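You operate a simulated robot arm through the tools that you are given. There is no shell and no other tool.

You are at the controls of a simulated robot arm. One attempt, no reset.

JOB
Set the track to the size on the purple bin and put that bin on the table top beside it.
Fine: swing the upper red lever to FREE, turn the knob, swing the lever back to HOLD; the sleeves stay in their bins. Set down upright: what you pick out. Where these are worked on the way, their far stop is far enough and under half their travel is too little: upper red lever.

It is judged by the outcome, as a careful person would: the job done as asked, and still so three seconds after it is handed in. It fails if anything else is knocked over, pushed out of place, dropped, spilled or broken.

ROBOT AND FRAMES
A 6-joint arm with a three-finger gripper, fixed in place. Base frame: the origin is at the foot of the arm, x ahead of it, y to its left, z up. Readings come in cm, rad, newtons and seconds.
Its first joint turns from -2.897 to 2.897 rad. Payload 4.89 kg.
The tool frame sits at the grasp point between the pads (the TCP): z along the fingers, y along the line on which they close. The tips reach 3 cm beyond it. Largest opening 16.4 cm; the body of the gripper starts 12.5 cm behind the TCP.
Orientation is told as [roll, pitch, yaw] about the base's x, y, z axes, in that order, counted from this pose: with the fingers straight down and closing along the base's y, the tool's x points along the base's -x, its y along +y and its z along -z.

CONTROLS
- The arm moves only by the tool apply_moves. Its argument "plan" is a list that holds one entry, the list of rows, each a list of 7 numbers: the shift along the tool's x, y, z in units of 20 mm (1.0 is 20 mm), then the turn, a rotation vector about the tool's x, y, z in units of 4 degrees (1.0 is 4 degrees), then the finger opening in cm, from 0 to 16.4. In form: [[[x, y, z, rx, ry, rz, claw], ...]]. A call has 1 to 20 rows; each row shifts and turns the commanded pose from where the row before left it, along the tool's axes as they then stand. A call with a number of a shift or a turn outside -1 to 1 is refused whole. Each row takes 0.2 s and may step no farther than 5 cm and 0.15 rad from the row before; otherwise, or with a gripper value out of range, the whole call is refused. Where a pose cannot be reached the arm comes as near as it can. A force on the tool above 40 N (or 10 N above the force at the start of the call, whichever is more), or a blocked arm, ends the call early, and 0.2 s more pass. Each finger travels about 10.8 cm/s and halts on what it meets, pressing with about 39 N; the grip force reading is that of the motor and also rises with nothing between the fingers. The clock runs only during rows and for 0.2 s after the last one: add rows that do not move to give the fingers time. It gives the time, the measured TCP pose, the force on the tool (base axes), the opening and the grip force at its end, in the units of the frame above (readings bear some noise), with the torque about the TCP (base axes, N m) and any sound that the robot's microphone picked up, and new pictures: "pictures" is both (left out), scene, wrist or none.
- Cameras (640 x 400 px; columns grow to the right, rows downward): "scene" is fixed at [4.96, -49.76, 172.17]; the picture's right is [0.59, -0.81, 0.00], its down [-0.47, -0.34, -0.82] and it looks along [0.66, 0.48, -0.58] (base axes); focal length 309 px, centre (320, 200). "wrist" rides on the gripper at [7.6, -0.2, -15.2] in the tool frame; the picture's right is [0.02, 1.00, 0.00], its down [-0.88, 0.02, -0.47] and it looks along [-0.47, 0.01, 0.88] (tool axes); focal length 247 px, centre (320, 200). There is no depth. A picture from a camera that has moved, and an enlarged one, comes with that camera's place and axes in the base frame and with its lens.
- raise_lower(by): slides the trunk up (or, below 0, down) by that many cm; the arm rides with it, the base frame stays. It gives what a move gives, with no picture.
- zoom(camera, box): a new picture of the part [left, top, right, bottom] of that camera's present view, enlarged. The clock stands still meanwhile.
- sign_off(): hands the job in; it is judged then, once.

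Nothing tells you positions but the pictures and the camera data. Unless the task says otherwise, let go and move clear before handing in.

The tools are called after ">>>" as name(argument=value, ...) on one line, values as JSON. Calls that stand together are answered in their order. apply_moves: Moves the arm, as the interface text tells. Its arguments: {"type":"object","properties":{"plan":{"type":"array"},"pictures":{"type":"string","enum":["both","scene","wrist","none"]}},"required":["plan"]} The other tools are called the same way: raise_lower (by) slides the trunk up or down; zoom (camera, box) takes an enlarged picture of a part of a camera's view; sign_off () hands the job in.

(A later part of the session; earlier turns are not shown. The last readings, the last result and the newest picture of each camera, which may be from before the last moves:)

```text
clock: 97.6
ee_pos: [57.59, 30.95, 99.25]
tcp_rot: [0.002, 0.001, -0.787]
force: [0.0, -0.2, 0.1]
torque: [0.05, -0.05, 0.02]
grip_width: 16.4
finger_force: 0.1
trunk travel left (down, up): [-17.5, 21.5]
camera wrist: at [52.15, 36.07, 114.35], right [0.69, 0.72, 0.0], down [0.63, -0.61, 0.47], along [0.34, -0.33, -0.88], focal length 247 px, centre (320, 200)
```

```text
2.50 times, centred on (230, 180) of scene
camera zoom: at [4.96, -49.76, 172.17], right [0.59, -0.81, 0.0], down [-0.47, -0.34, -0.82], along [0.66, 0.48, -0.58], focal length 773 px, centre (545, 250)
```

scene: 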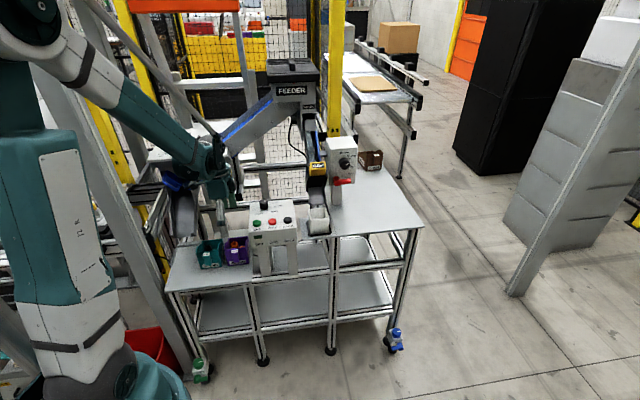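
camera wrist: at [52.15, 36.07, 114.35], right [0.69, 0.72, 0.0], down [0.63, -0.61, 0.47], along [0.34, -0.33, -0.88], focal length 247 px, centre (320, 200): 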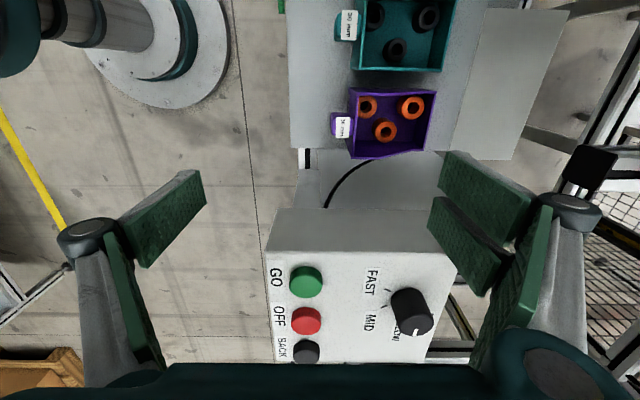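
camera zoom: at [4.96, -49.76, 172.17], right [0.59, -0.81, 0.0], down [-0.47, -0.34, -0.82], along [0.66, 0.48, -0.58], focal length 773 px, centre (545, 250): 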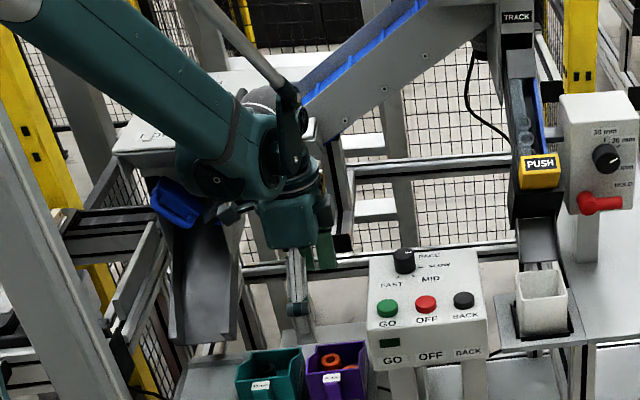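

Refined: handle front face n≈64.5, back wall n≈79.6, centre e≈18.65 — a 15.1 cm span, within the 16.4 cm opening. I'll descend to z≈92 and shift back over the bin's centre (n≈72.05).

>>> apply_moves(plan=[[[0.02, 0, 0.9, 0, 0, 0, 16.4], [0.02, 0, 0.9, 0, 0, 0, 16.4], [0.02, 0, 0.9, 0, 0, 0, 16.4], [0.02, 0, 0.9, 0, 0, 0, 16.4], [0, 0.945, 0, 0, 0, 0, 16.4], [0, 0.945, 0, 0, 0, 0, 16.4], [0, 0.945, 0, 0, 0, 0, 16.4], [0, 0.945, 0, 0, 0, 0, 16.4], [0, 0.945, 0, 0, 0, 0, 16.4]]])

>>> zoom(camera="wrist", box=[140, 0, 500, 240])

>>> zoom(camera="scene", box=[130, 130, 330, 290])

```text
clock: 99.6
ee_pos: [64.25, 37.71, 91.96]
tcp_rot: [0.002, 0.0, -0.785]
force: [0.3, -0.9, 0.2]
torque: [0.03, -0.06, 0.02]
grip_width: 16.39
finger_force: 0.0
trunk travel left (down, up): [-17.5, 21.5]
camera wrist: at [58.73, 42.91, 107.18], right [0.69, 0.72, 0.0], down [0.63, -0.61, 0.47], along [0.34, -0.33, -0.88], focal length 247 px, centre (320, 200)
```

scene: 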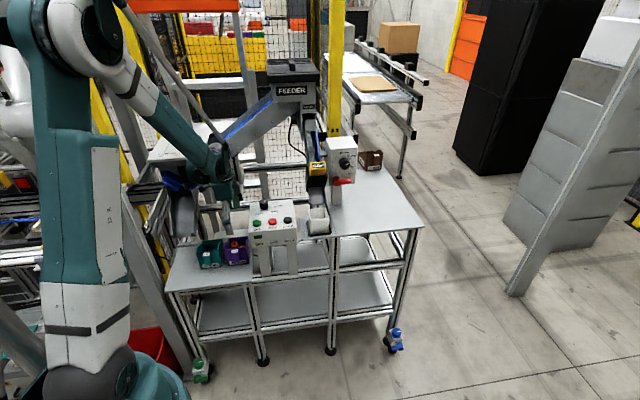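
wrist: 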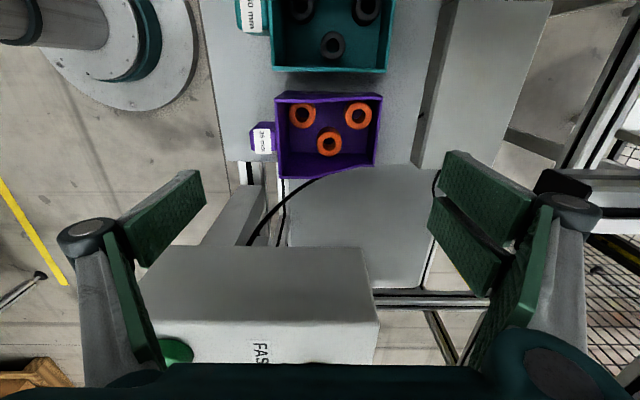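

```text
1.67 times, centred on (320, 120) of wrist
camera zoom: at [58.73, 42.91, 107.18], right [0.69, 0.72, 0.0], down [0.63, -0.61, 0.47], along [0.34, -0.33, -0.88], focal length 412 px, centre (320, 333)
```

zoom: 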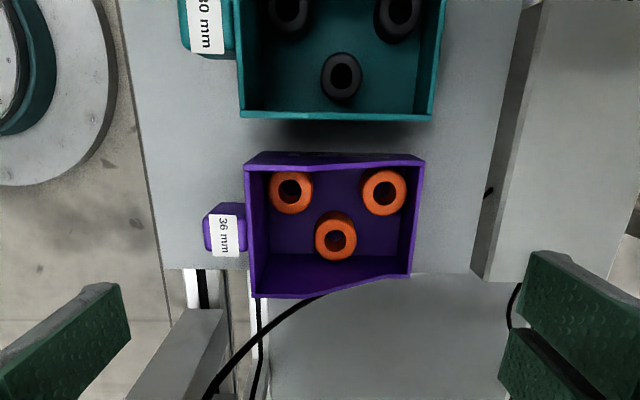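

```text
2.50 times, centred on (230, 210) of scene
camera zoom: at [4.96, -49.76, 172.17], right [0.59, -0.81, 0.0], down [-0.47, -0.34, -0.82], along [0.66, 0.48, -0.58], focal length 773 px, centre (545, 175)
```

zoom: 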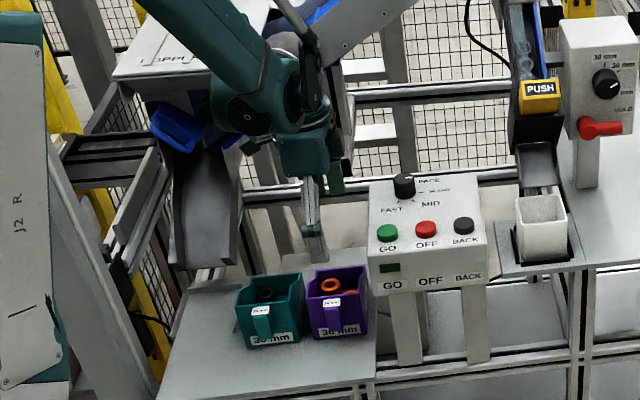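

Nearly centred. I'll zoom to double-check the handle's front face relative to the finger plane before going down around the bin.

>>> zoom(camera="wrist", box=[240, 80, 400, 190])

```text
3.64 times, centred on (320, 135) of wrist
camera zoom: at [58.73, 42.91, 107.18], right [0.69, 0.72, 0.0], down [0.63, -0.61, 0.47], along [0.34, -0.33, -0.88], focal length 898 px, centre (320, 436)
```

zoom: 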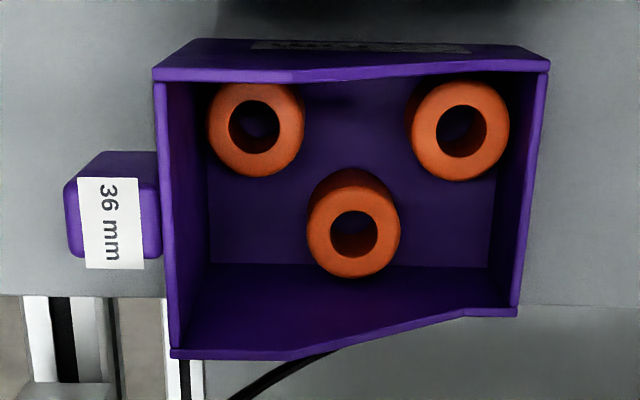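

The handle front is at n≈64.05 and the back wall at n≈79.55, so the centre is n≈71.8. I'll shift 3 mm and descend to just above the rim, then check.

>>> apply_moves(plan=[[[0.03, -0.15, 0.6, 0, 0, 0, 16.4], [0, 0, 1, 0, 0, 0, 16.4], [0, 0, 1, 0, 0, 0, 16.4], [0, 0, 1, 0, 0, 0, 16.4], [0, 0, 0.7, 0, 0, 0, 16.4]]])

>>> zoom(camera="wrist", box=[140, 40, 500, 280])

>>> zoom(camera="scene", box=[170, 180, 290, 280])

```text
clock: 100.8
ee_pos: [63.99, 37.69, 83.23]
tcp_rot: [0.003, 0.0, -0.784]
force: [-0.5, 1.2, 0.0]
torque: [0.02, -0.01, 0.02]
grip_width: 16.4
finger_force: 0.0
trunk travel left (down, up): [-17.5, 21.5]
camera wrist: at [58.45, 42.85, 98.52], right [0.69, 0.72, 0.0], down [0.63, -0.61, 0.47], along [0.34, -0.33, -0.88], focal length 247 px, centre (320, 200)
```

scene: 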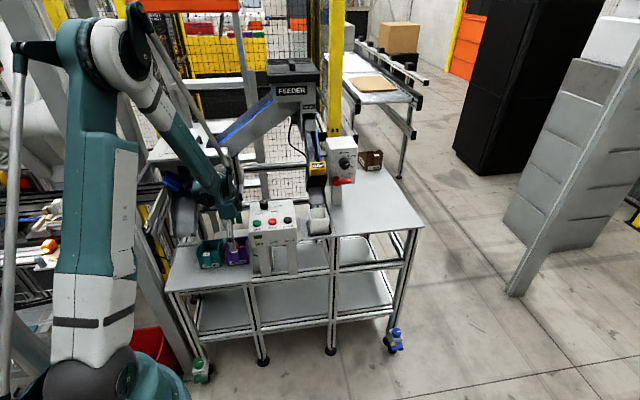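
wrist: 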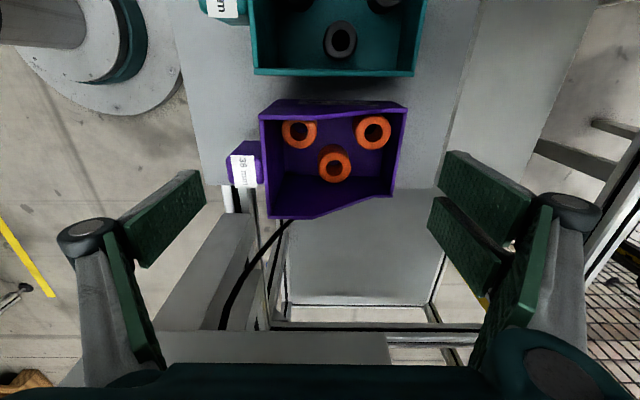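

```text
1.67 times, centred on (320, 160) of wrist
camera zoom: at [58.45, 42.85, 98.52], right [0.69, 0.72, 0.0], down [0.63, -0.61, 0.47], along [0.34, -0.33, -0.88], focal length 412 px, centre (320, 267)
```

zoom: 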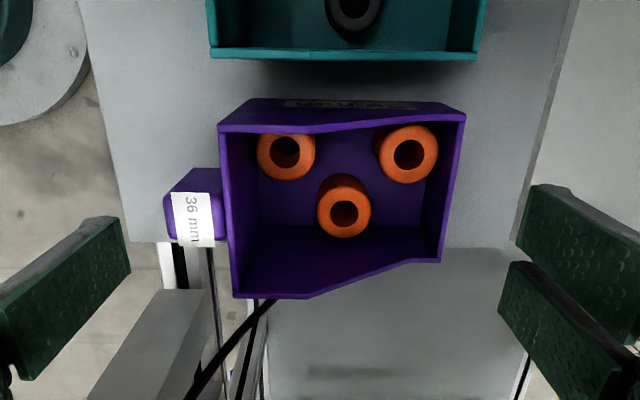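

```text
4.00 times, centred on (230, 230) of scene
camera zoom: at [4.96, -49.76, 172.17], right [0.59, -0.81, 0.0], down [-0.47, -0.34, -0.82], along [0.66, 0.48, -0.58], focal length 1237 px, centre (680, 80)
```

zoom: 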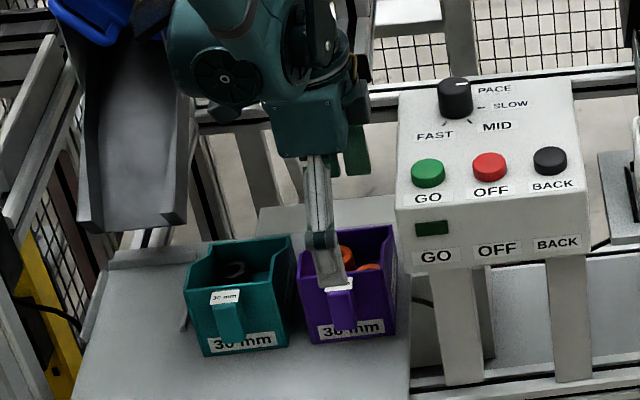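

Alignment is good: about 0.4–0.5 cm clearance at each end. I'll descend around the bin to grip depth.

>>> apply_moves(plan=[[[0, -0.05, 0.5, 0, 0, 0, 16.4], [0, 0, 0.6, 0, 0, 0, 16.4], [0, 0, 0.6, 0, 0, 0, 16.4], [0, 0, 0.6, 0, 0, 0, 16.4], [0, 0, 0.6, 0, 0, 0, 16.4], [0, 0, 0.6, 0, 0, 0, 16.4], [0, 0, 0.6, 0, 0, 0, 16.4]]])

>>> zoom(camera="scene", box=[170, 180, 290, 280])

```text
clock: 102.4
ee_pos: [63.94, 37.76, 75.26]
tcp_rot: [0.003, 0.0, -0.785]
force: [-0.3, -0.5, -0.4]
torque: [0.0, -0.06, -0.02]
grip_width: 16.42
finger_force: 0.1
trunk travel left (down, up): [-17.5, 21.5]
camera wrist: at [58.49, 42.78, 90.46], right [0.69, 0.72, 0.0], down [0.63, -0.61, 0.47], along [0.34, -0.33, -0.88], focal length 247 px, centre (320, 200)
```

scene: 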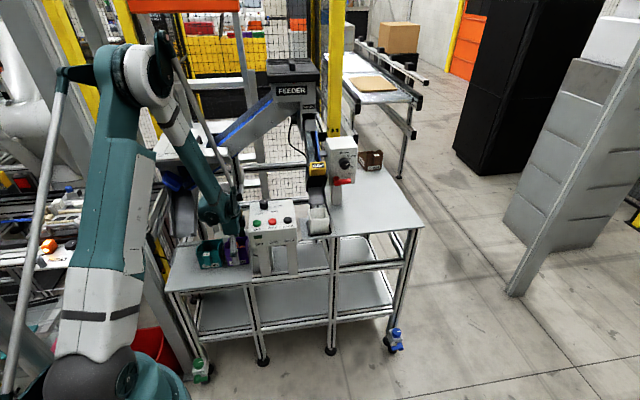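
wrist: 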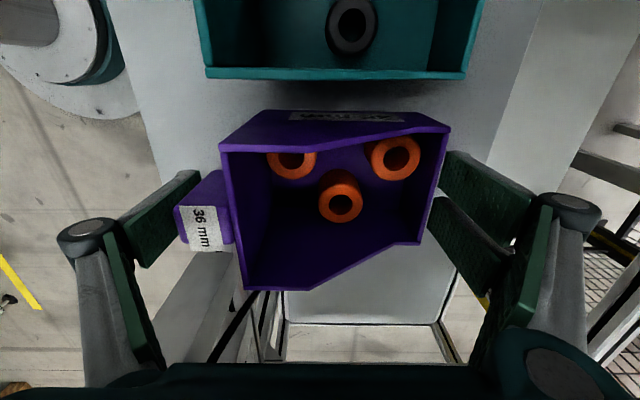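

```text
4.00 times, centred on (230, 230) of scene
camera zoom: at [4.96, -49.76, 172.17], right [0.59, -0.81, 0.0], down [-0.47, -0.34, -0.82], along [0.66, 0.48, -0.58], focal length 1237 px, centre (680, 80)
```

zoom: 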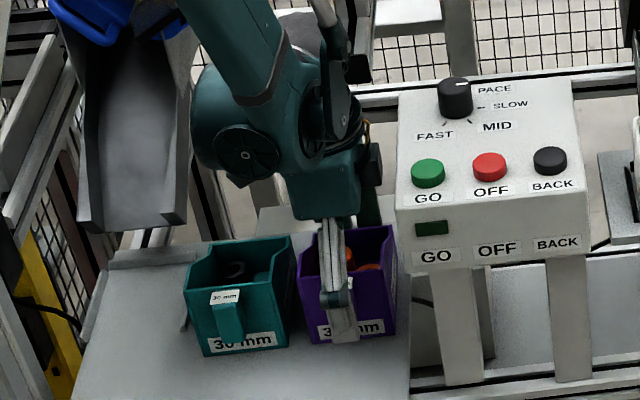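

No contact so far and the fingers are either side. I'll go 0.8 cm lower and close gently on the bin.

>>> apply_moves(plan=[[[0, 0, 0.4, 0, 0, 0, 16.4], [0, 0, 0, 0, 0, 0, 16], [0, 0, 0, 0, 0, 0, 15.6], [0, 0, 0, 0, 0, 0, 15.2], [0, 0, 0, 0, 0, 0, 14.8], [0, 0, 0, 0, 0, 0, 14.8]]])

>>> zoom(camera="wrist", box=[140, 80, 500, 300])

```text
clock: 103.8
ee_pos: [63.95, 37.75, 74.51]
tcp_rot: [0.004, 0.001, -0.787]
force: [3.0, 2.9, 9.4]
torque: [0.33, -0.29, -0.01]
grip_width: 15.3
finger_force: 39.0
trunk travel left (down, up): [-17.5, 21.5]
camera wrist: at [58.49, 42.84, 89.68], right [0.69, 0.72, 0.0], down [0.63, -0.61, 0.47], along [0.34, -0.33, -0.88], focal length 247 px, centre (320, 200)
```

scene: 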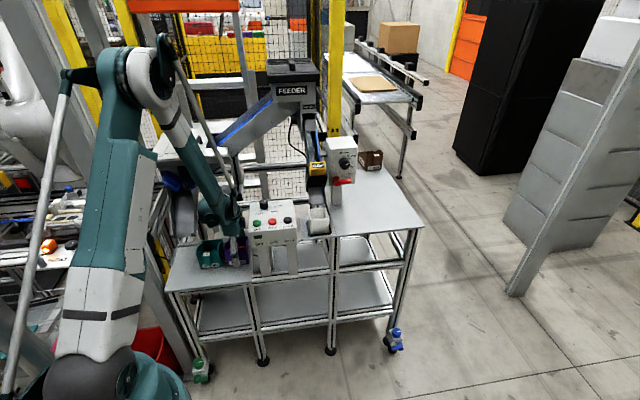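
wrist: 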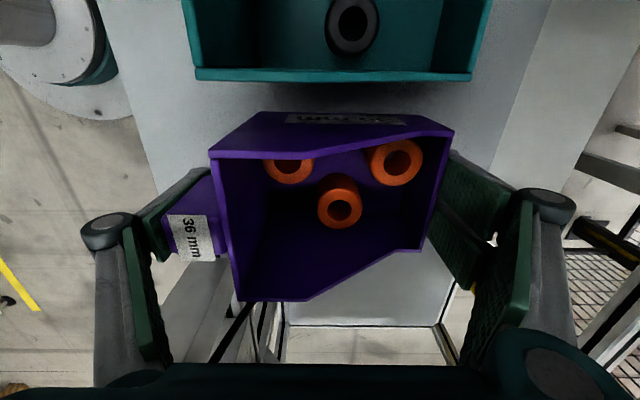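

```text
1.78 times, centred on (320, 190) of wrist
camera zoom: at [58.49, 42.84, 89.68], right [0.69, 0.72, 0.0], down [0.63, -0.61, 0.47], along [0.34, -0.33, -0.88], focal length 439 px, centre (320, 218)
```

zoom: 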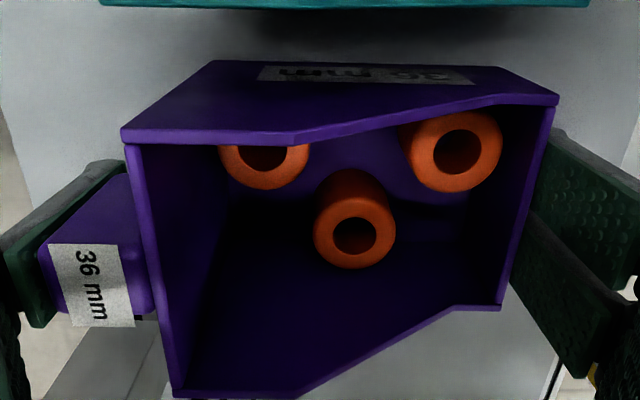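

Gripped at 15.3 cm with 39 N. I'll lift 2 cm slowly and check that the bin comes along level.

>>> apply_moves(plan=[[[0, 0, 0, 0, 0, 0, 14.5], [0, 0, -0.25, 0, 0, 0, 14.5], [0, 0, -0.25, 0, 0, 0, 14.5], [0, 0, -0.25, 0, 0, 0, 14.5], [0, 0, -0.25, 0, 0, 0, 14.5]]])

>>> zoom(camera="wrist", box=[140, 80, 500, 300])

>>> zoom(camera="scene", box=[190, 210, 290, 280])

```text
clock: 105.0
ee_pos: [63.97, 37.65, 76.44]
tcp_rot: [0.004, 0.001, -0.786]
force: [-0.7, 0.6, -2.5]
torque: [-0.03, 0.03, -0.01]
grip_width: 15.29
finger_force: 39.0
trunk travel left (down, up): [-17.5, 21.5]
camera wrist: at [58.53, 42.82, 91.59], right [0.69, 0.72, 0.0], down [0.63, -0.61, 0.47], along [0.34, -0.33, -0.88], focal length 247 px, centre (320, 200)
```

scene: 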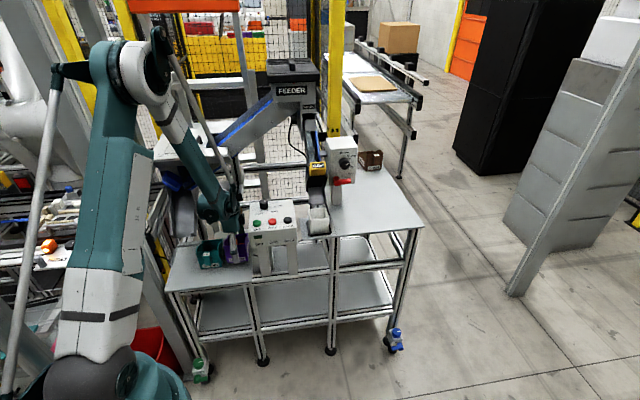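
wrist: 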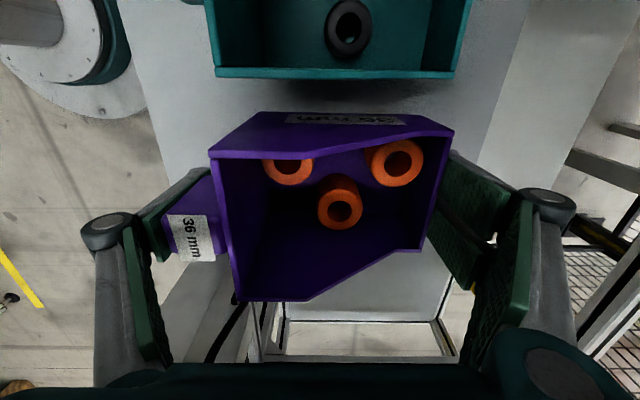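

```text
1.78 times, centred on (320, 190) of wrist
camera zoom: at [58.53, 42.82, 91.59], right [0.69, 0.72, 0.0], down [0.63, -0.61, 0.47], along [0.34, -0.33, -0.88], focal length 439 px, centre (320, 218)
```

zoom: 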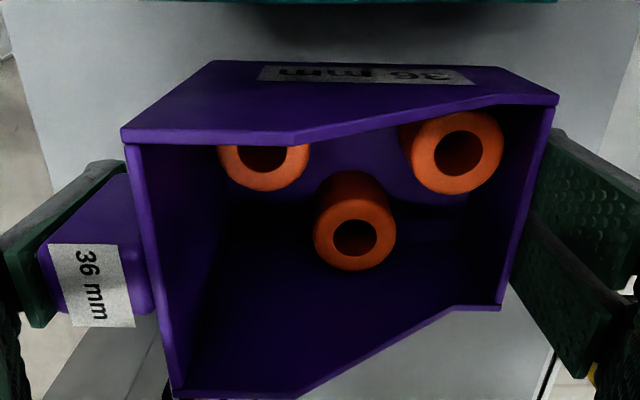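

```text
5.71 times, centred on (240, 245) of scene
camera zoom: at [4.96, -49.76, 172.17], right [0.59, -0.81, 0.0], down [-0.47, -0.34, -0.82], along [0.66, 0.48, -0.58], focal length 1767 px, centre (777, -57)
```

zoom: 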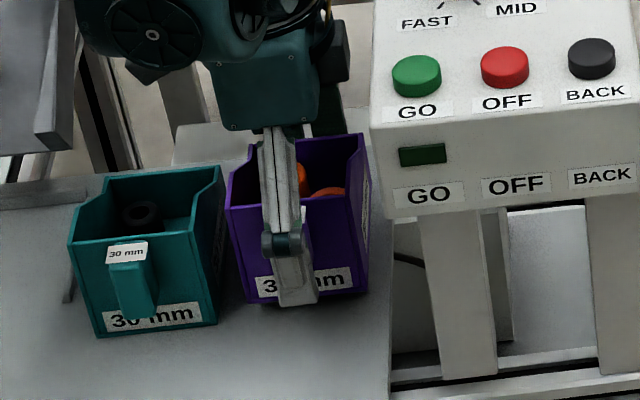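

The bin lifts level with sleeves in place (about 0.25 kg). I'll pull it toward the aisle, away from the hopper, then raise it well above the control box.

>>> apply_moves(plan=[[[0, -0.5, -0.2, 0, 0, 0, 14.5], [0, -0.8, -0.1, 0, 0, 0, 14.5], [0, -0.8, -0.1, 0, 0, 0, 14.5], [0, -0.8, -0.1, 0, 0, 0, 14.5], [0, -0.8, -0.1, 0, 0, 0, 14.5], [0, -0.6, -0.2, 0, 0, 0, 14.5], [0, 0, -0.5, 0, 0, 0, 14.5], [0, 0, -0.8, 0, 0, 0, 14.5], [0, 0, -0.8, 0, 0, 0, 14.5], [0, 0, -0.8, 0, 0, 0, 14.5], [0, 0, -0.8, 0, 0, 0, 14.5], [0, 0, -0.8, 0, 0, 0, 14.5], [0, 0, -0.8, 0, 0, 0, 14.5]]])

>>> zoom(camera="scene", box=[150, 120, 330, 280])

```text
clock: 107.8
ee_pos: [57.92, 31.5, 88.66]
tcp_rot: [0.004, 0.0, -0.786]
force: [1.2, -0.7, -2.3]
torque: [0.0, 0.02, -0.06]
grip_width: 15.29
finger_force: 38.5
trunk travel left (down, up): [-17.5, 21.5]
camera wrist: at [52.42, 36.71, 103.79], right [0.69, 0.72, 0.0], down [0.63, -0.61, 0.47], along [0.34, -0.33, -0.88], focal length 247 px, centre (320, 200)
```

scene: 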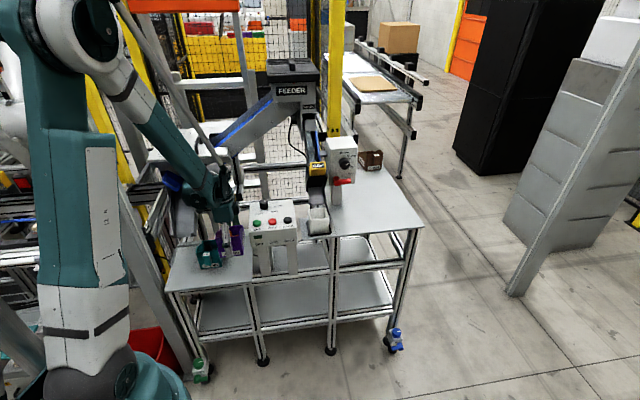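
wrist: 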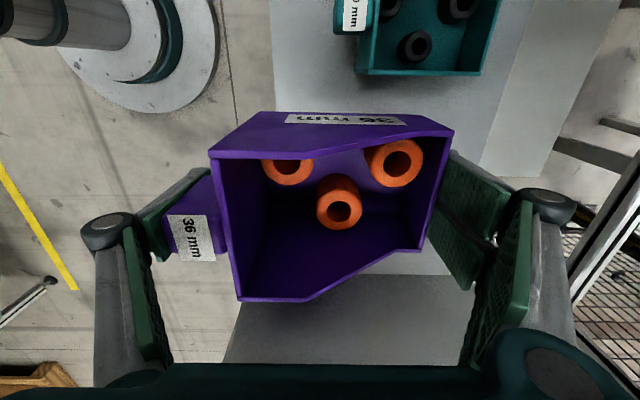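

```text
2.50 times, centred on (240, 200) of scene
camera zoom: at [4.96, -49.76, 172.17], right [0.59, -0.81, 0.0], down [-0.47, -0.34, -0.82], along [0.66, 0.48, -0.58], focal length 773 px, centre (520, 200)
```

zoom: 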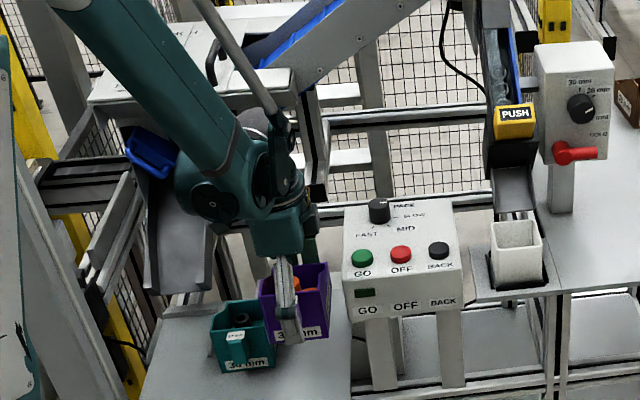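

The bin is secure and level. I continue lifting with the arm and then with the trunk to pass over the control box.

>>> apply_moves(plan=[[[0, 0, -0.9, 0, 0, 0, 14.5], [0, 0, -0.9, 0, 0, 0, 14.5], [0, 0, -0.9, 0, 0, 0, 14.5], [0, 0, -0.9, 0, 0, 0, 14.5], [0, 0, -0.9, 0, 0, 0, 14.5], [0, 0, -0.9, 0, 0, 0, 14.5], [0, 0, -0.9, 0, 0, 0, 14.5], [0, 0, -0.9, 0, 0, 0, 14.5], [0, 0, -0.9, 0, 0, 0, 14.5], [0, 0, -0.9, 0, 0, 0, 14.5]]], pictures="none")

>>> raise_lower(by=17)

>>> apply_moves(plan=[[[0, 0, 0, 0, 0, 0, 14.5]]])

```text
clock: 110.0
ee_pos: [57.78, 31.54, 106.56]
tcp_rot: [0.004, 0.0, -0.786]
force: [-0.4, 0.4, -2.6]
torque: [-0.03, 0.03, -0.04]
grip_width: 15.29
finger_force: 39.0
trunk travel left (down, up): [-17.5, 21.5]
```

```text
clock: 111.9
ee_pos: [57.84, 31.63, 123.58]
tcp_rot: [0.003, 0.0, -0.787]
force: [-0.4, -0.7, -2.1]
torque: [0.0, 0.0, 0.0]
grip_width: 15.28
finger_force: 38.7
trunk travel left (down, up): [-34.5, 4.5]
```

```text
clock: 112.3
ee_pos: [57.88, 31.63, 123.65]
tcp_rot: [0.002, 0.002, -0.786]
force: [-0.3, -0.1, -3.0]
torque: [-0.01, -0.02, -0.03]
grip_width: 15.27
finger_force: 38.9
trunk travel left (down, up): [-34.5, 4.5]
camera wrist: at [52.32, 36.7, 138.77], right [0.69, 0.72, 0.0], down [0.63, -0.61, 0.47], along [0.34, -0.33, -0.88], focal length 247 px, centre (320, 200)
```

scene: 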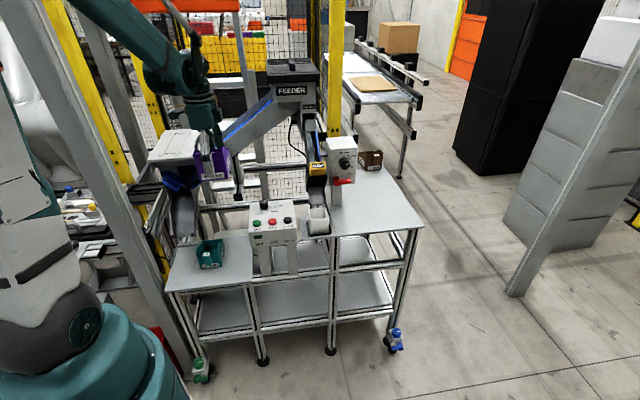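
wrist: 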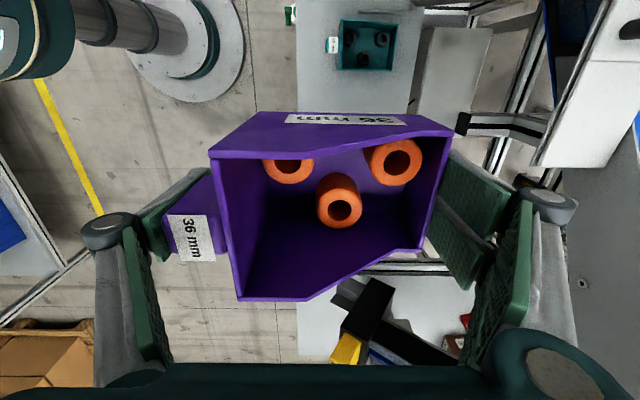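

All steady at z≈124. Now I traverse right toward the main table, drawing back toward the aisle to pass in front of the PUSH block and panel.

>>> apply_moves(plan=[[[-0.5, -0.2, 0, 0, 0, 0, 14.5], [-0.9, -0.36, 0, 0, 0, 0, 14.5], [-0.9, -0.36, 0, 0, 0, 0, 14.5], [-0.9, -0.36, 0, 0, 0, 0, 14.5], [-0.9, -0.36, 0, 0, 0, 0, 14.5], [-0.9, -0.36, 0, 0, 0, 0, 14.5], [-0.9, -0.36, 0, 0, 0, 0, 14.5], [-0.9, -0.36, 0, 0, 0, 0, 14.5], [-0.9, -0.36, 0, 0, 0, 0, 14.5], [-0.9, -0.36, 0, 0, 0, 0, 14.5], [-0.9, -0.36, 0, 0, 0, 0, 14.5], [-0.9, -0.36, 0, 0, 0, 0, 14.5], [-0.9, -0.36, 0, 0, 0, 0, 14.5], [-0.9, -0.36, 0, 0, 0, 0, 14.5], [-0.9, 0, 0, 0, 0, 0, 14.5], [-0.9, 0, 0, 0, 0, 0, 14.5], [-0.9, 0, 0, 0, 0, 0, 14.5], [-0.9, 0, 0, 0, 0, 0, 14.5], [-0.9, 0, 0, 0, 0, 0, 14.5]]])

```text
clock: 116.3
ee_pos: [74.41, 0.85, 123.67]
tcp_rot: [0.003, -0.001, -0.786]
force: [-0.2, -0.5, -2.5]
torque: [0.0, 0.0, 0.0]
grip_width: 15.29
finger_force: 38.9
trunk travel left (down, up): [-34.5, 4.5]
camera wrist: at [68.9, 6.04, 138.8], right [0.69, 0.72, 0.0], down [0.63, -0.61, 0.47], along [0.34, -0.33, -0.88], focal length 247 px, centre (320, 200)
```

scene: 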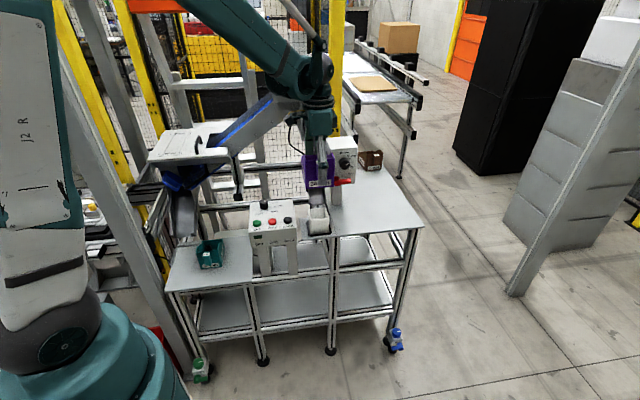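
wrist: 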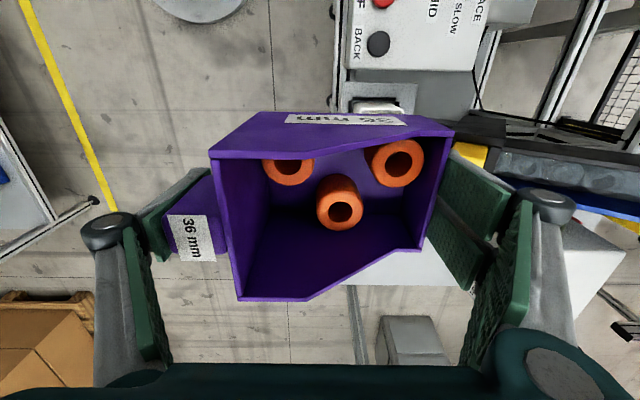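

Clear of the control box, now in front of the track. I continue right to e≈73.

>>> apply_moves(plan=[[[-0.9, 0, 0, 0, 0, 0, 14.5], [-0.9, 0, 0, 0, 0, 0, 14.5], [-0.9, 0, 0, 0, 0, 0, 14.5], [-0.9, 0, 0, 0, 0, 0, 14.5], [-0.9, 0, 0, 0, 0, 0, 14.5], [-0.9, 0, 0, 0, 0, 0, 14.5], [-0.9, 0, 0, 0, 0, 0, 14.5], [-0.9, 0, 0, 0, 0, 0, 14.5], [-0.9, 0, 0, 0, 0, 0, 14.5], [-0.9, 0, 0, 0, 0, 0, 14.5], [-0.9, 0, 0, 0, 0, 0, 14.5], [-0.9, 0, 0, 0, 0, 0, 14.5]]])

>>> zoom(camera="scene", box=[280, 80, 440, 260])

```text
clock: 118.9
ee_pos: [89.87, -14.26, 123.67]
tcp_rot: [0.004, 0.001, -0.786]
force: [-0.3, 0.7, -1.1]
torque: [-0.06, -0.03, 0.0]
grip_width: 15.3
finger_force: 39.2
trunk travel left (down, up): [-34.5, 4.5]
camera wrist: at [84.24, -9.16, 138.84], right [0.69, 0.72, 0.0], down [0.63, -0.61, 0.47], along [0.34, -0.33, -0.88], focal length 247 px, centre (320, 200)
```

scene: 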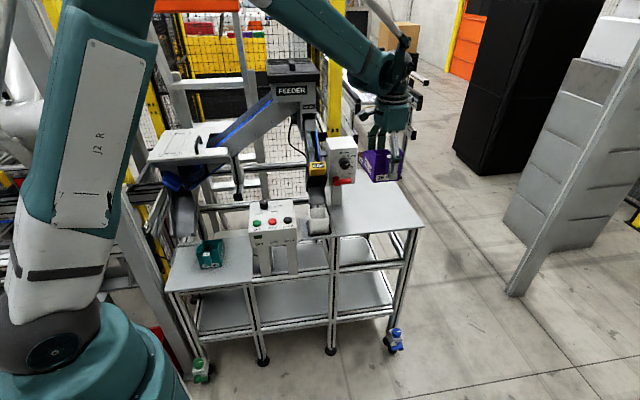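
wrist: 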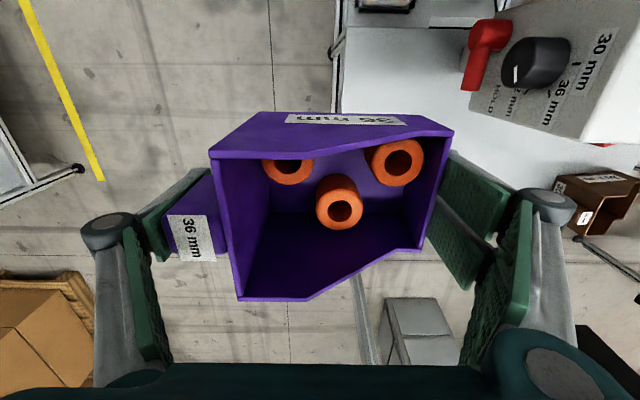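

```text
2.22 times, centred on (360, 170) of scene
camera zoom: at [4.96, -49.76, 172.17], right [0.59, -0.81, 0.0], down [-0.47, -0.34, -0.82], along [0.66, 0.48, -0.58], focal length 687 px, centre (231, 267)
```

zoom: 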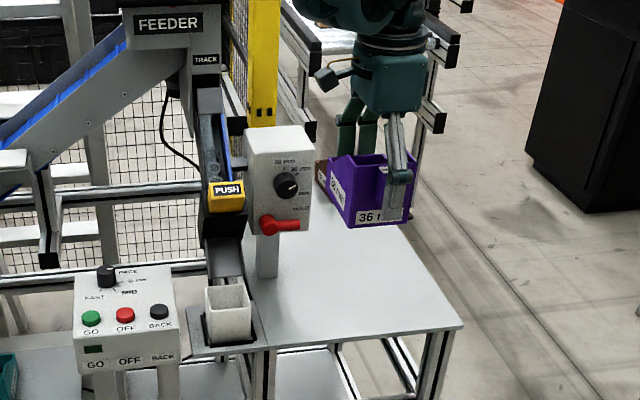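

The bin is right of the panel over the table's right side. I'll move it inward over the table (n≈63) and down to z≈108, then check for clearance.

>>> apply_moves(plan=[[[0.1, 0.8, 0, 0, 0, 0, 14.5], [0.1, 0.8, 0, 0, 0, 0, 14.5], [0.1, 0.8, 0, 0, 0, 0, 14.5], [0.1, 0.8, 0, 0, 0, 0, 14.5], [0.1, 0.8, 0, 0, 0, 0, 14.5], [0.05, 0.85, 0, 0, 0, 0, 14.5], [0, 0, 0.7, 0, 0, 0, 14.5], [0, 0, 0.9, 0, 0, 0, 14.5], [0, 0, 0.9, 0, 0, 0, 14.5], [0, 0, 0.9, 0, 0, 0, 14.5], [0, 0, 0.9, 0, 0, 0, 14.5], [0, 0, 0.9, 0, 0, 0, 14.5], [0, 0, 0.9, 0, 0, 0, 14.5], [0, 0, 0.9, 0, 0, 0, 14.5]]])

>>> zoom(camera="scene", box=[310, 120, 430, 240])

```text
clock: 121.9
ee_pos: [96.02, -6.63, 109.6]
tcp_rot: [0.005, 0.0, -0.786]
force: [0.2, -0.1, -2.4]
torque: [0.0, -0.01, 0.03]
grip_width: 15.3
finger_force: 38.5
trunk travel left (down, up): [-34.5, 4.5]
camera wrist: at [90.49, -1.53, 124.73], right [0.69, 0.72, 0.0], down [0.63, -0.61, 0.47], along [0.34, -0.33, -0.88], focal length 247 px, centre (320, 200)
```

scene: 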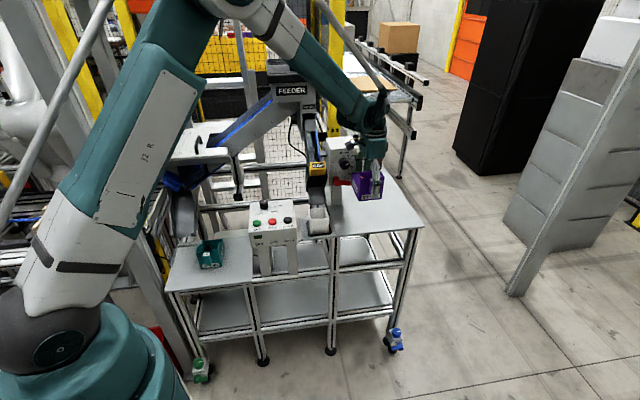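
wrist: 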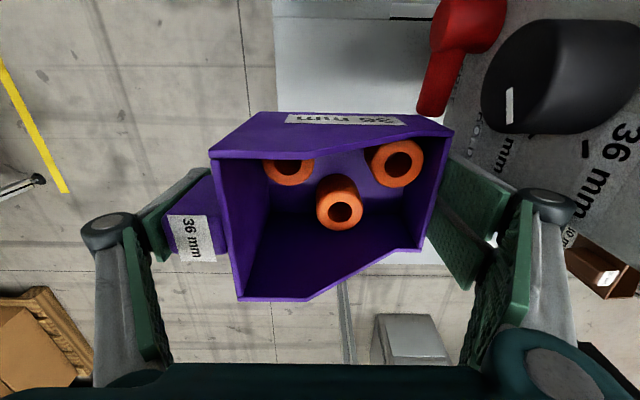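

```text
3.33 times, centred on (370, 180) of scene
camera zoom: at [4.96, -49.76, 172.17], right [0.59, -0.81, 0.0], down [-0.47, -0.34, -0.82], along [0.66, 0.48, -0.58], focal length 1031 px, centre (153, 267)
```

zoom: 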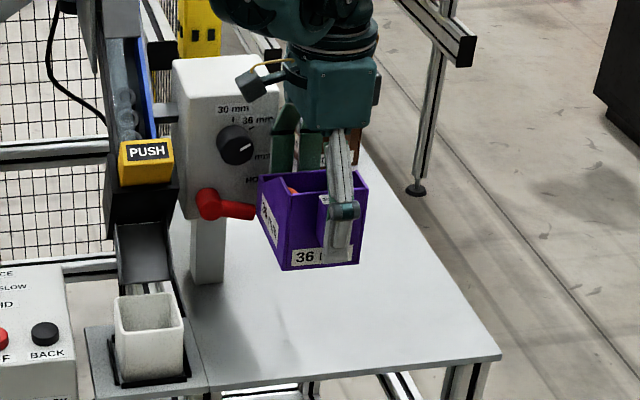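

The bin's back-left corner is close to the lever tip, so I shift it 1.6 cm to the right and 0.8 cm outward before descending further.

>>> apply_moves(plan=[[[-0.4, -0.2, 0, 0, 0, 0, 14.5], [-0.4, -0.2, 0, 0, 0, 0, 14.5], [0, 0, 0, 0, 0, 0, 14.5]]])

>>> zoom(camera="wrist", box=[200, 0, 560, 240])

>>> zoom(camera="scene", box=[320, 140, 400, 210])

```text
clock: 122.7
ee_pos: [96.55, -8.35, 109.61]
tcp_rot: [0.003, -0.001, -0.787]
force: [-0.1, -0.2, -2.6]
torque: [0.04, 0.02, -0.02]
grip_width: 15.29
finger_force: 38.5
trunk travel left (down, up): [-34.5, 4.5]
camera wrist: at [91.05, -3.27, 124.8], right [0.69, 0.72, 0.0], down [0.63, -0.61, 0.47], along [0.34, -0.33, -0.88], focal length 247 px, centre (320, 200)
```

scene: 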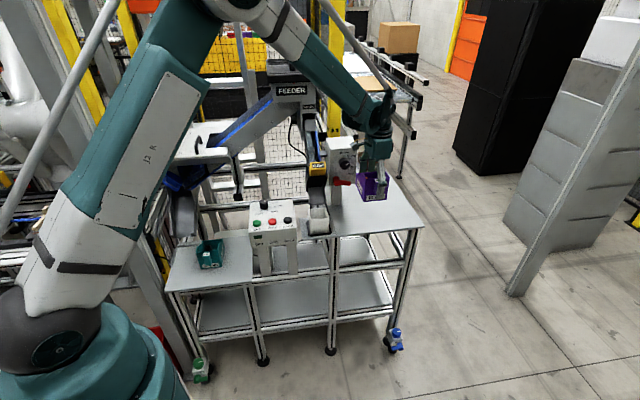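
wrist: 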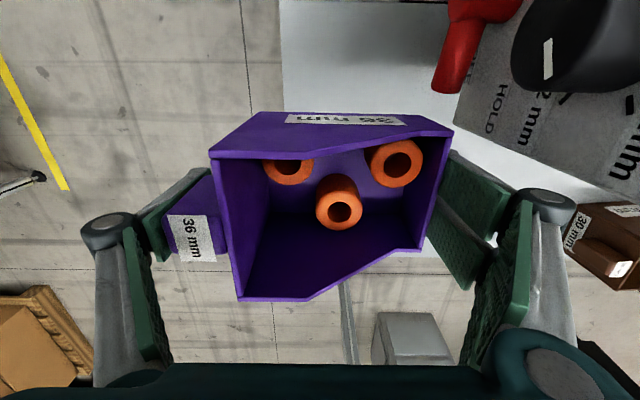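

```text
1.67 times, centred on (380, 120) of wrist
camera zoom: at [91.05, -3.27, 124.8], right [0.69, 0.72, 0.0], down [0.63, -0.61, 0.47], along [0.34, -0.33, -0.88], focal length 412 px, centre (220, 333)
```

zoom: 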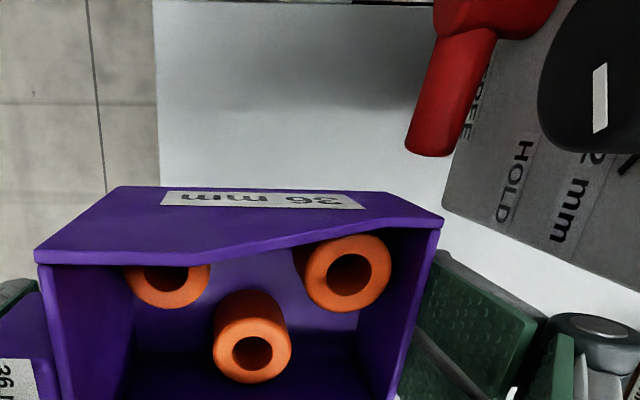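

```text
5.71 times, centred on (360, 175) of scene
camera zoom: at [4.96, -49.76, 172.17], right [0.59, -0.81, 0.0], down [-0.47, -0.34, -0.82], along [0.66, 0.48, -0.58], focal length 1767 px, centre (91, 343)
```

zoom: 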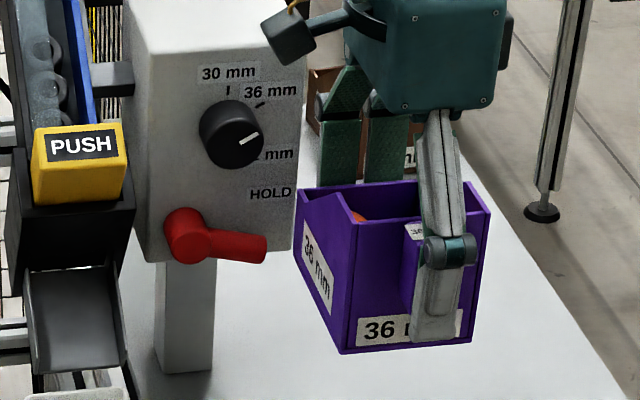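

Lever clear now. I'll descend to just above the table (TCP z≈98) and then ease 1 cm further onto the table.

>>> apply_moves(plan=[[[0, 0, 0.8, 0, 0, 0, 14.5], [0, 0, 0.8, 0, 0, 0, 14.5], [0, 0, 0.8, 0, 0, 0, 14.5], [0, 0, 0.8, 0, 0, 0, 14.5], [0, 0, 0.8, 0, 0, 0, 14.5], [0, 0, 0.8, 0, 0, 0, 14.5], [0, 0, 0.8, 0, 0, 0, 14.5], [0, 0.3, 0.2, 0, 0, 0, 14.5], [0, 0.3, 0, 0, 0, 0, 14.5], [0, 0, 0, 0, 0, 0, 14.5]]])

>>> zoom(camera="wrist", box=[160, 0, 560, 260])

>>> zoom(camera="scene", box=[320, 140, 430, 240])

```text
clock: 124.9
ee_pos: [97.32, -7.38, 98.07]
tcp_rot: [0.003, 0.0, -0.786]
force: [0.8, 0.0, -2.3]
torque: [-0.06, -0.01, -0.01]
grip_width: 15.28
finger_force: 39.3
trunk travel left (down, up): [-34.5, 4.5]
camera wrist: at [91.8, -2.28, 113.23], right [0.69, 0.72, 0.0], down [0.63, -0.61, 0.47], along [0.34, -0.33, -0.88], focal length 247 px, centre (320, 200)
```

scene: 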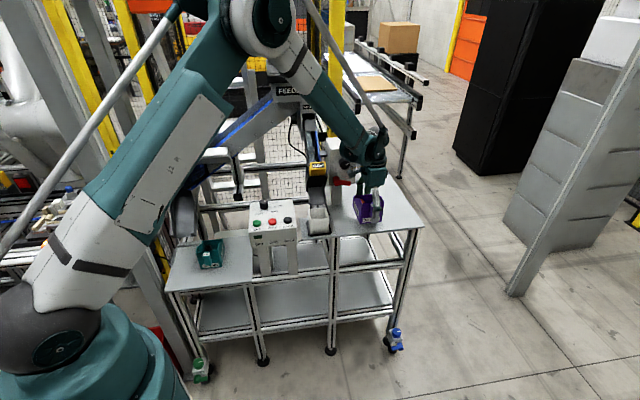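
wrist: 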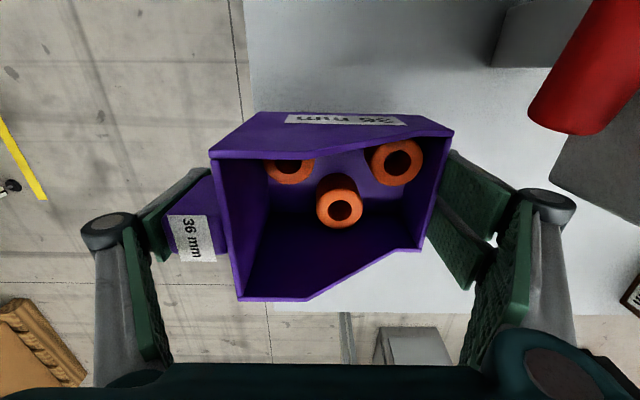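

```text
1.54 times, centred on (360, 130) of wrist
camera zoom: at [91.8, -2.28, 113.23], right [0.69, 0.72, 0.0], down [0.63, -0.61, 0.47], along [0.34, -0.33, -0.88], focal length 380 px, centre (258, 308)
```

zoom: 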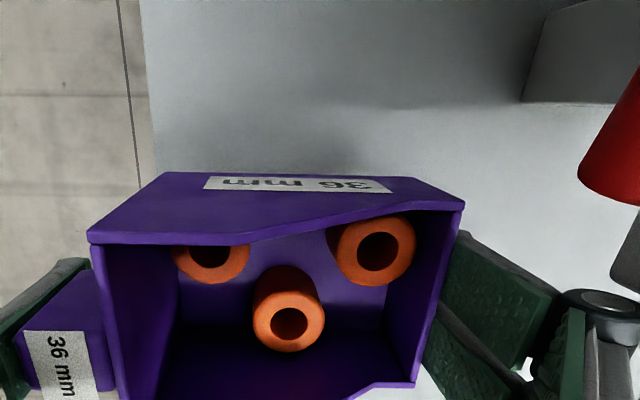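

```text
4.00 times, centred on (375, 190) of scene
camera zoom: at [4.96, -49.76, 172.17], right [0.59, -0.81, 0.0], down [-0.47, -0.34, -0.82], along [0.66, 0.48, -0.58], focal length 1237 px, centre (100, 240)
```

zoom: 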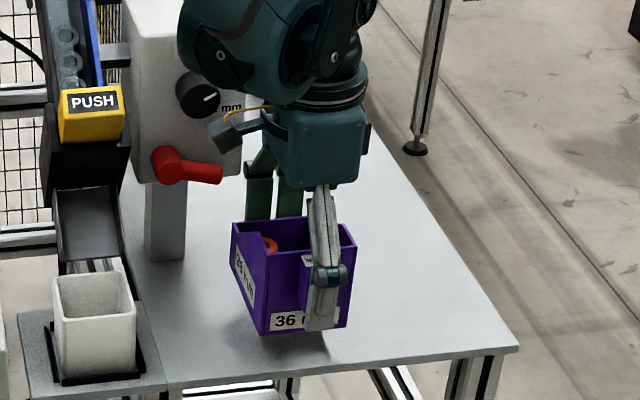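

The bin is just above the table, with its base about 1.4 cm inside the front edge. I'll try to bring it slightly further in before setting down.

>>> apply_moves(plan=[[[0.1, 0.25, 0, 0, 0, 0, 14.5], [0.05, 0.25, 0, 0, 0, 0, 14.5], [0, 0, 0, 0, 0, 0, 14.5]]], pictures="none")

```text
clock: 125.7
ee_pos: [97.83, -6.51, 98.0]
tcp_rot: [0.004, -0.001, -0.788]
force: [-0.3, 0.8, -2.5]
torque: [0.0, 0.04, 0.01]
grip_width: 15.29
finger_force: 39.2
trunk travel left (down, up): [-34.5, 4.5]
```

Reached n≈64.6. Now I lower slowly toward the table top.

>>> apply_moves(plan=[[[0, 0, 0.3, 0, 0, 0, 14.5], [0, 0, 0.3, 0, 0, 0, 14.5], [0, 0, 0.2, 0, 0, 0, 14.5], [0, 0, 0.1, 0, 0, 0, 14.5], [0, 0, 0, 0, 0, 0, 14.5]]], pictures="scene")

>>> zoom(camera="scene", box=[330, 170, 410, 240])

```text
clock: 126.9
ee_pos: [97.88, -6.58, 96.21]
tcp_rot: [0.003, 0.0, -0.787]
force: [-1.0, -0.3, -1.7]
torque: [-0.01, -0.02, 0.0]
grip_width: 15.27
finger_force: 38.9
trunk travel left (down, up): [-34.5, 4.5]
```

scene: 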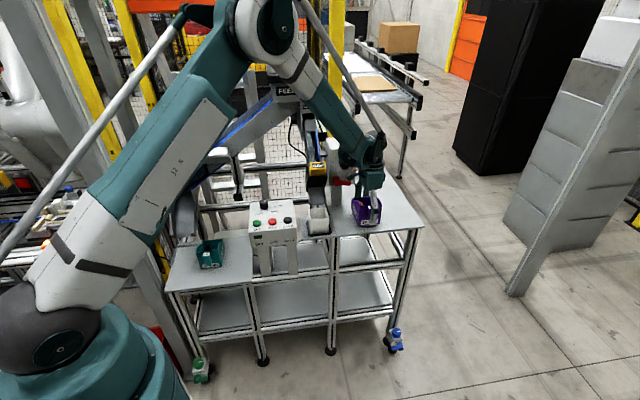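

```text
5.71 times, centred on (370, 205) of scene
camera zoom: at [4.96, -49.76, 172.17], right [0.59, -0.81, 0.0], down [-0.47, -0.34, -0.82], along [0.66, 0.48, -0.58], focal length 1767 px, centre (34, 171)
```

zoom: 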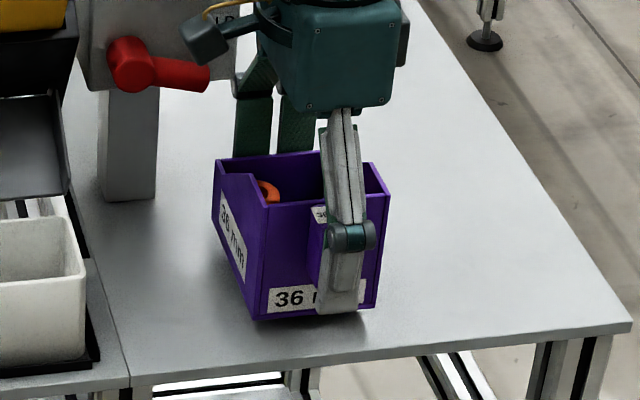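

Nearly down; shadow is tight. I'll continue in 2 mm steps and watch the vertical force.

>>> apply_moves(plan=[[[0, 0, 0.1, 0, 0, 0, 14.5], [0, 0, 0.1, 0, 0, 0, 14.5], [0, 0, 0.1, 0, 0, 0, 14.5], [0, 0, 0, 0, 0, 0, 14.5]]], pictures="none")

>>> zoom(camera="scene", box=[345, 190, 395, 235])

```text
clock: 127.9
ee_pos: [97.76, -6.43, 95.52]
tcp_rot: [0.003, 0.002, -0.786]
force: [0.1, -0.1, -2.5]
torque: [0.01, -0.03, 0.01]
grip_width: 15.3
finger_force: 38.8
trunk travel left (down, up): [-34.5, 4.5]
```

```text
8.89 times, centred on (370, 212) of scene
camera zoom: at [4.96, -49.76, 172.17], right [0.59, -0.81, 0.0], down [-0.47, -0.34, -0.82], along [0.66, 0.48, -0.58], focal length 2749 px, centre (-124, 89)
```

zoom: 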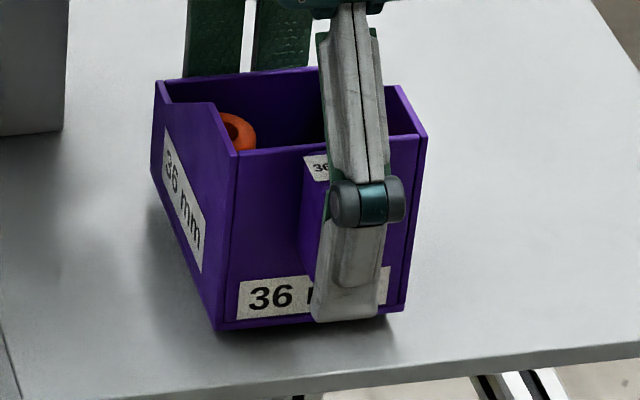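

Still hanging by a few millimetres (force unchanged). Continue down in 2 mm steps.

>>> apply_moves(plan=[[[0, 0, 0.1, 0, 0, 0, 14.5], [0, 0, 0.1, 0, 0, 0, 14.5], [0, 0, 0, 0, 0, 0, 14.5]]], pictures="none")

```text
clock: 128.7
ee_pos: [97.86, -6.56, 95.14]
tcp_rot: [0.004, 0.001, -0.787]
force: [0.8, 0.8, -1.7]
torque: [0.01, 0.03, -0.03]
grip_width: 15.28
finger_force: 38.9
trunk travel left (down, up): [-34.5, 4.5]
```

>>> apply_moves(plan=[[[0, 0, 0.1, 0, 0, 0, 14.5], [0, 0, 0.1, 0, 0, 0, 14.5], [0, 0, 0, 0, 0, 0, 14.5]]], pictures="none")

>>> zoom(camera="scene", box=[345, 190, 395, 235])

```text
clock: 129.5
ee_pos: [97.76, -6.62, 94.76]
tcp_rot: [0.005, -0.001, -0.785]
force: [1.1, 0.6, -2.1]
torque: [-0.01, -0.01, 0.0]
grip_width: 15.28
finger_force: 39.6
trunk travel left (down, up): [-34.5, 4.5]
```

```text
8.89 times, centred on (370, 212) of scene
camera zoom: at [4.96, -49.76, 172.17], right [0.59, -0.81, 0.0], down [-0.47, -0.34, -0.82], along [0.66, 0.48, -0.58], focal length 2749 px, centre (-124, 89)
```

zoom: 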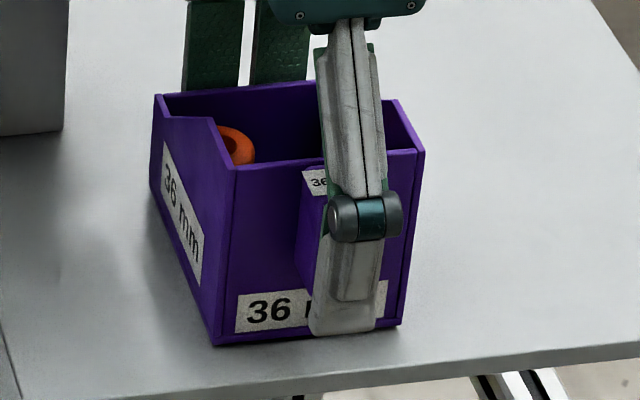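

>>> apply_moves(plan=[[[0, 0, 0.1, 0, 0, 0, 14.5], [0, 0, 0.1, 0, 0, 0, 14.5], [0, 0, 0, 0, 0, 0, 14.5]]], pictures="none")

```text
clock: 130.3
ee_pos: [97.9, -6.51, 94.46]
tcp_rot: [0.002, 0.0, -0.787]
force: [2.8, -2.0, 17.2]
torque: [1.17, -0.94, -0.25]
grip_width: 15.28
finger_force: 39.6
trunk travel left (down, up): [-34.5, 4.5]
```

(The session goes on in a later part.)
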